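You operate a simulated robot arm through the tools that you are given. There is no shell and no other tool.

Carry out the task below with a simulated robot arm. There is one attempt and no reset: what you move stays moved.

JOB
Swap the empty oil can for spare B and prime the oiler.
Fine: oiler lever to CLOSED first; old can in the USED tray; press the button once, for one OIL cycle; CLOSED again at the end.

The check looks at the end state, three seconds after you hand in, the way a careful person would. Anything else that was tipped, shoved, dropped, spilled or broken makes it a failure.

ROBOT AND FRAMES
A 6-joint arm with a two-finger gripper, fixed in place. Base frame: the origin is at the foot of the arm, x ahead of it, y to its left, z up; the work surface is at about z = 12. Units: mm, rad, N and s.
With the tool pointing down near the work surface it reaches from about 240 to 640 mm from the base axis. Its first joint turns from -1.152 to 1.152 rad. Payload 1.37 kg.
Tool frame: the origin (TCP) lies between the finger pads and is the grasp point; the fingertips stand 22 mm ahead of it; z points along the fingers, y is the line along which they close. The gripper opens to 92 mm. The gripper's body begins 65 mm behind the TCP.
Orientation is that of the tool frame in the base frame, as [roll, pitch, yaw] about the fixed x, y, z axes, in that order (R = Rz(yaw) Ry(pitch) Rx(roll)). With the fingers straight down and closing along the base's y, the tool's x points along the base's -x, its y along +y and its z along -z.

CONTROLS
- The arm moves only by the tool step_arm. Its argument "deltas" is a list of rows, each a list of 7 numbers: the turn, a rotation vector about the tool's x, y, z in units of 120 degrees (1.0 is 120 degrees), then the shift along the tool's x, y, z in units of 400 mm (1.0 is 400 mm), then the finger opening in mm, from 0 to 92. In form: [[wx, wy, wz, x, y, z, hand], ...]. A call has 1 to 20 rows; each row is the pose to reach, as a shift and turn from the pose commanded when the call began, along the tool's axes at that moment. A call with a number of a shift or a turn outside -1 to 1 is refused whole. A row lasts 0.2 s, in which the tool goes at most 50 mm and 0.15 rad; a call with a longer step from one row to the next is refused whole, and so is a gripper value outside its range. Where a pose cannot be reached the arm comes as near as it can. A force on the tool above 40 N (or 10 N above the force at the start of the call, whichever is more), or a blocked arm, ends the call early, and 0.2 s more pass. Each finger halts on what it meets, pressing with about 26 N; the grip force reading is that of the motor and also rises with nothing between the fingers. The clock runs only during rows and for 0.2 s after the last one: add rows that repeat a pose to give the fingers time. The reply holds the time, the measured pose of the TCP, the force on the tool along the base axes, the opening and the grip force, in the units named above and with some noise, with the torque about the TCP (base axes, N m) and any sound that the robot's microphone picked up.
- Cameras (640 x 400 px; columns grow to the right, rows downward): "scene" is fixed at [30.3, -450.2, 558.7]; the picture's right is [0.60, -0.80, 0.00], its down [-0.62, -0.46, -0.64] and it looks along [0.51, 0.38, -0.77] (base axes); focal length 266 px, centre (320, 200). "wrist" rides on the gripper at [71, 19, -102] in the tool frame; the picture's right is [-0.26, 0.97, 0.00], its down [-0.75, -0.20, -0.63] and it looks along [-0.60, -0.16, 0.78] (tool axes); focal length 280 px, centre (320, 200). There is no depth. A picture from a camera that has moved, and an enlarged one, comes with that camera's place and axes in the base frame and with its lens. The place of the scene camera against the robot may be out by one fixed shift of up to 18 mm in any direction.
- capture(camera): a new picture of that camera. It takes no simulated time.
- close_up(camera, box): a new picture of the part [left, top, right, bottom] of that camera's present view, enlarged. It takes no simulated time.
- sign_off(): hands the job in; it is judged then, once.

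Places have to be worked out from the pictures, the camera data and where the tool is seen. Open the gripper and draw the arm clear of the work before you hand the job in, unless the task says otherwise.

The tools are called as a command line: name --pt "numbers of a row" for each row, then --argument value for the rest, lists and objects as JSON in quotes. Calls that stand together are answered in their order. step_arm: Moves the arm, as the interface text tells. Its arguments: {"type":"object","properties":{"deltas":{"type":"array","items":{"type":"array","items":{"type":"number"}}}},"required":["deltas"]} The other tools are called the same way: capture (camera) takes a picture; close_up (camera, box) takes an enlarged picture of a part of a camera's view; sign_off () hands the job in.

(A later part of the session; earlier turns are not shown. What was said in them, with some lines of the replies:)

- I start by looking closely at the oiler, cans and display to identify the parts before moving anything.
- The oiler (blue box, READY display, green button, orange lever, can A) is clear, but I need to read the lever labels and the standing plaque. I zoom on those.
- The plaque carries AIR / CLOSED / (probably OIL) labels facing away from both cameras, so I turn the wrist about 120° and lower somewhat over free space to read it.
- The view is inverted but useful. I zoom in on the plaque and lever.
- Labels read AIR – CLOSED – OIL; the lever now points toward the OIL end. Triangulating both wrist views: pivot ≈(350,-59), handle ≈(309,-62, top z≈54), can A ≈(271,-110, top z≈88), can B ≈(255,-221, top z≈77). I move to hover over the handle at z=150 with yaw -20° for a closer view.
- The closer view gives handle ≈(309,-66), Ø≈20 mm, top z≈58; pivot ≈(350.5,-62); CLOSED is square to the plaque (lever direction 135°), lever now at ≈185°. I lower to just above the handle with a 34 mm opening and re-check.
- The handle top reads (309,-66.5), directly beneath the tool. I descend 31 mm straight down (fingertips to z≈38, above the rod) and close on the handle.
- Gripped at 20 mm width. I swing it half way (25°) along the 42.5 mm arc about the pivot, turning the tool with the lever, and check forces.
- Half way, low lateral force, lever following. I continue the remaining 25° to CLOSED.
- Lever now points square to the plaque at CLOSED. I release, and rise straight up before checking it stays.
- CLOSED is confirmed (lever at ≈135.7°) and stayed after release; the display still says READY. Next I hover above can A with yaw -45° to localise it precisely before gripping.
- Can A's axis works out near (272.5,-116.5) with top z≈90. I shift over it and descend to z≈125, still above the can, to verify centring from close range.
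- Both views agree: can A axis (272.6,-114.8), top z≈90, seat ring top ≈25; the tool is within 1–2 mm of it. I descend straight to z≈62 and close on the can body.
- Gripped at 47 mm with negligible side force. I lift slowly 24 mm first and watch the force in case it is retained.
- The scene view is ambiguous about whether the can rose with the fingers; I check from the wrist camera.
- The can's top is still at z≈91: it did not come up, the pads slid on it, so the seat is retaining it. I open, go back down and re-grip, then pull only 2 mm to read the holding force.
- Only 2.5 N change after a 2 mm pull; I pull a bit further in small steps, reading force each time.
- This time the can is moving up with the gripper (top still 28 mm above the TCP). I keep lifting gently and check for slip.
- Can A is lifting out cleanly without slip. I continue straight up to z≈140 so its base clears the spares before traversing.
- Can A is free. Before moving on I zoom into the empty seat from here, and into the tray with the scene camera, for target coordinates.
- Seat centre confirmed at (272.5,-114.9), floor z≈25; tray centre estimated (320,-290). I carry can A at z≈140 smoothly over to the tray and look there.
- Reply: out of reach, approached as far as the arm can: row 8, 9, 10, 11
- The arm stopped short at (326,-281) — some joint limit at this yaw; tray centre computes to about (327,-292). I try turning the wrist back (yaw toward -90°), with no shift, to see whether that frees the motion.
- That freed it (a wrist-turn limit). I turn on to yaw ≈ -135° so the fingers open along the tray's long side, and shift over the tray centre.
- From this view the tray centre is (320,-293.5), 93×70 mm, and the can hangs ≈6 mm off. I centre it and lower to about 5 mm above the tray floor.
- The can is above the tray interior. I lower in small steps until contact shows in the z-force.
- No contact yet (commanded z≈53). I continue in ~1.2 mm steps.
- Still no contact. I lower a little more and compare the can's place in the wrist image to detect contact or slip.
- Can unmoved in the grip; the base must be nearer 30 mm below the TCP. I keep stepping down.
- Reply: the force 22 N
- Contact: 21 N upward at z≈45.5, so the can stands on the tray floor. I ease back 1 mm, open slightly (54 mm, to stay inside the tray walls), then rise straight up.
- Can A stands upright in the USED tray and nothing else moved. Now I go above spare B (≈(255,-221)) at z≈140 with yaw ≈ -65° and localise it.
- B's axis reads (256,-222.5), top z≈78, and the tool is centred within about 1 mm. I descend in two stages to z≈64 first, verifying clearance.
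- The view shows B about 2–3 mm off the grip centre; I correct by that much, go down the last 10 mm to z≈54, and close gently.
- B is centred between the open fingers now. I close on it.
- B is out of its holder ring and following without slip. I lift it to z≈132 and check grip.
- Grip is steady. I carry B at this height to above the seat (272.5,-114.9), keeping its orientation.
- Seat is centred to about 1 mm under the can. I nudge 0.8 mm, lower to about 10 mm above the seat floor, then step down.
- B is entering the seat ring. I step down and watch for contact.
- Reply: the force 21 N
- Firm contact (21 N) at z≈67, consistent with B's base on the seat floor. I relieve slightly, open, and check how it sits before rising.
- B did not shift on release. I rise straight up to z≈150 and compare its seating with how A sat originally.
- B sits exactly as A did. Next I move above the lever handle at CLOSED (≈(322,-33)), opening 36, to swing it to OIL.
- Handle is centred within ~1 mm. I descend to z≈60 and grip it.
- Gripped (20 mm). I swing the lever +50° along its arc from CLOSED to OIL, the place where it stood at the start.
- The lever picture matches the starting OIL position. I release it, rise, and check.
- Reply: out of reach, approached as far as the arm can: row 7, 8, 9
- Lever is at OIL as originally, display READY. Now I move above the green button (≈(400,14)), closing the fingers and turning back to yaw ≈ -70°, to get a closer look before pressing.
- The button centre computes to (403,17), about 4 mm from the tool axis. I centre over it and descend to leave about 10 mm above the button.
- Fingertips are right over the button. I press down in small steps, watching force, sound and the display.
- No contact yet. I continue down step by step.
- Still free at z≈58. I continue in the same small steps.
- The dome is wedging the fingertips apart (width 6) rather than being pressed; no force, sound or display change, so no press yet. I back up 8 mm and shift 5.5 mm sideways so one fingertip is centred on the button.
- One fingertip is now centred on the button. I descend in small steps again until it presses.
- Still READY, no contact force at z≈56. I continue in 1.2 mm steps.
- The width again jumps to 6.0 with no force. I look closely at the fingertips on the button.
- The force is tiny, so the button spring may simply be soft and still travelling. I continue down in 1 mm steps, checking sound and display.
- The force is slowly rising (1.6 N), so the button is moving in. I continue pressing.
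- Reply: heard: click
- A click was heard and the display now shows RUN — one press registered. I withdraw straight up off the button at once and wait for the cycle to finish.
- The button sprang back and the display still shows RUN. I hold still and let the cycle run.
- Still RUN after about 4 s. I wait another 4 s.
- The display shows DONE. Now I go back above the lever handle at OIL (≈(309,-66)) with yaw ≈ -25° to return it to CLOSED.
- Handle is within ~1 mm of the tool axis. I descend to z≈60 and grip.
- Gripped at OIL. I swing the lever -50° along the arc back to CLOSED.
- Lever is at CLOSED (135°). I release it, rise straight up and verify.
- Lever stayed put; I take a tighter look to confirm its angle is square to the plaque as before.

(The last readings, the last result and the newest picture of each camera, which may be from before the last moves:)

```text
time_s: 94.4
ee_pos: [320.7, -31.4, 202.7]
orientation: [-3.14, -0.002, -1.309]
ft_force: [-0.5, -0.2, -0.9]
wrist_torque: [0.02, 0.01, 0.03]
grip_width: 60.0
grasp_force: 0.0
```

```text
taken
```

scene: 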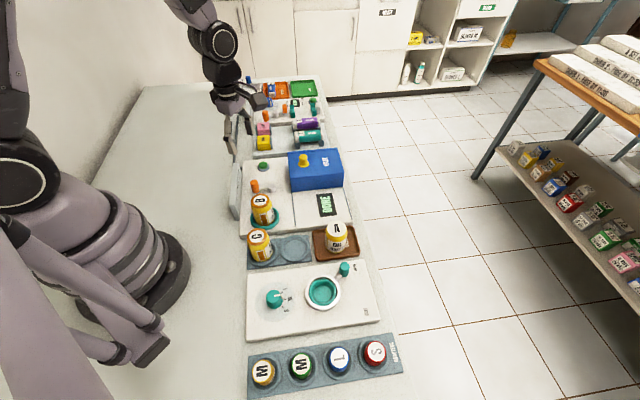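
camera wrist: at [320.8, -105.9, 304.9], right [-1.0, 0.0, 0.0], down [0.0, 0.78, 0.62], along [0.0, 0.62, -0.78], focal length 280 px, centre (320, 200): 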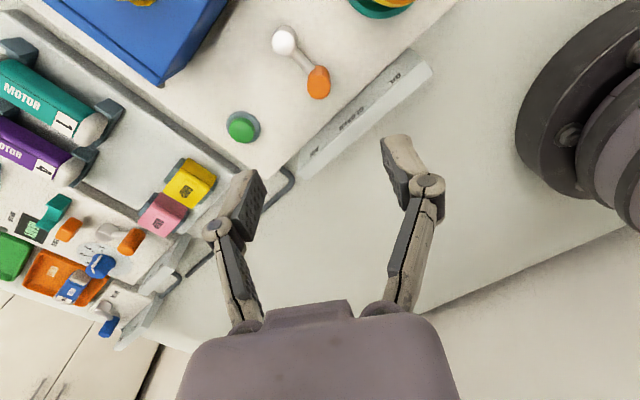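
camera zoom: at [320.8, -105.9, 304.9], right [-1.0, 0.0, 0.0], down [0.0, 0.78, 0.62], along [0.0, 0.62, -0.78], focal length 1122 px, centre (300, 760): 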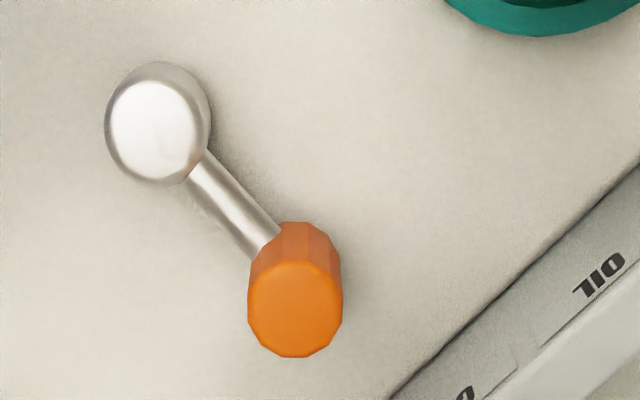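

Everything is in place: lever square to the plaque at CLOSED, B seated, A upright in USED, display DONE, nothing else disturbed. I open the gripper fully and draw the arm well up and clear.

step_arm --pt "0 0 0 0 0 -0.05 70" --pt "0 0 0 0 0 -0.1 80" --pt "0 0 0 0 0 -0.15 90" --pt "0 0 0 0 0 -0.2 92" --pt "0 0 0 0 0 -0.25 92" --pt "0 0 0 0 0 -0.3 92" --pt "0 0 0 0 0 -0.3 92"

capture --camera "scene"

close_up --camera "scene" --box '[226, 150, 386, 270]'

capture --camera "wrist"

```text
time_s: 96.0
ee_pos: [319.8, -33.2, 324.4]
orientation: [-3.14, -0.002, -1.31]
ft_force: [0.6, -0.1, 0.8]
wrist_torque: [0.02, -0.04, 0.03]
grip_width: 92.3
grasp_force: 0.1
```

```text
taken
```

scene: 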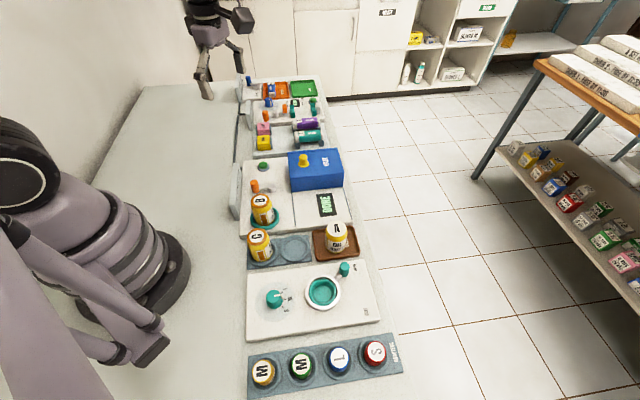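

```text
3.33 times, centred on (306, 210) of scene
camera zoom: at [30.3, -450.2, 558.7], right [0.6, -0.8, 0.0], down [-0.62, -0.46, -0.64], along [0.51, 0.38, -0.77], focal length 887 px, centre (367, 167)
```

zoom: 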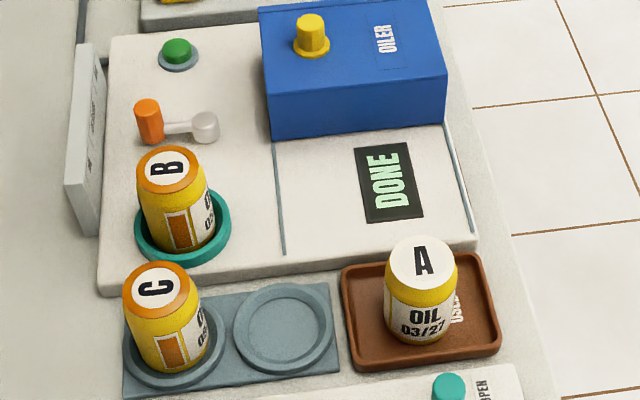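

```text
taken
camera wrist: at [320.6, -105.9, 426.5], right [-1.0, 0.0, 0.0], down [0.0, 0.78, 0.62], along [0.0, 0.62, -0.78], focal length 280 px, centre (320, 200)
```

wrist: 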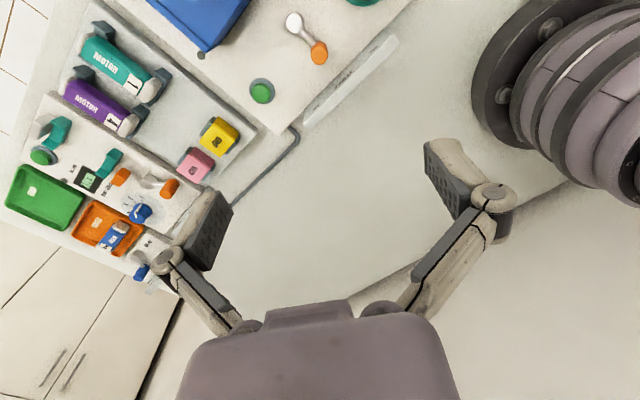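

The final state matches the job: B is in the oiler seat, A is upright in the USED tray, one cycle has run (DONE), the lever is at CLOSED, and the arm is open and clear. I hand the job in.

sign_off

```text
The job is handed in.
```

The oil can is swapped and the oiler is primed; I've handed the job in.

- **Lever first:** it stood at the OIL end at the start. I moved it to CLOSED before touching the cans.
- **Old can:** can A stands upright in the USED tray. It didn't come free on the first pull: the fingers slid up it and it stayed seated. A slower second pull lifted it out cleanly.
- **New can:** spare B sits in the oiler seat as A did, judging by the pictures before and after.
- **Prime:** with the lever back at OIL, I pressed the button once. It clicked, the display went to RUN and then DONE. Two earlier touches on the button had no effect: no click, and the display stayed on READY.
- **End state:** the lever is back at CLOSED, about 2° off square to the label plate. The gripper is open and the arm is well clear. In the last pictures nothing else had been moved or tipped.

I took the lever's starting position as OIL because it lay beyond that label's line of sight, at the end of the row. The display doesn't say which cycle ran, so DONE alone doesn't prove it was an OIL cycle.
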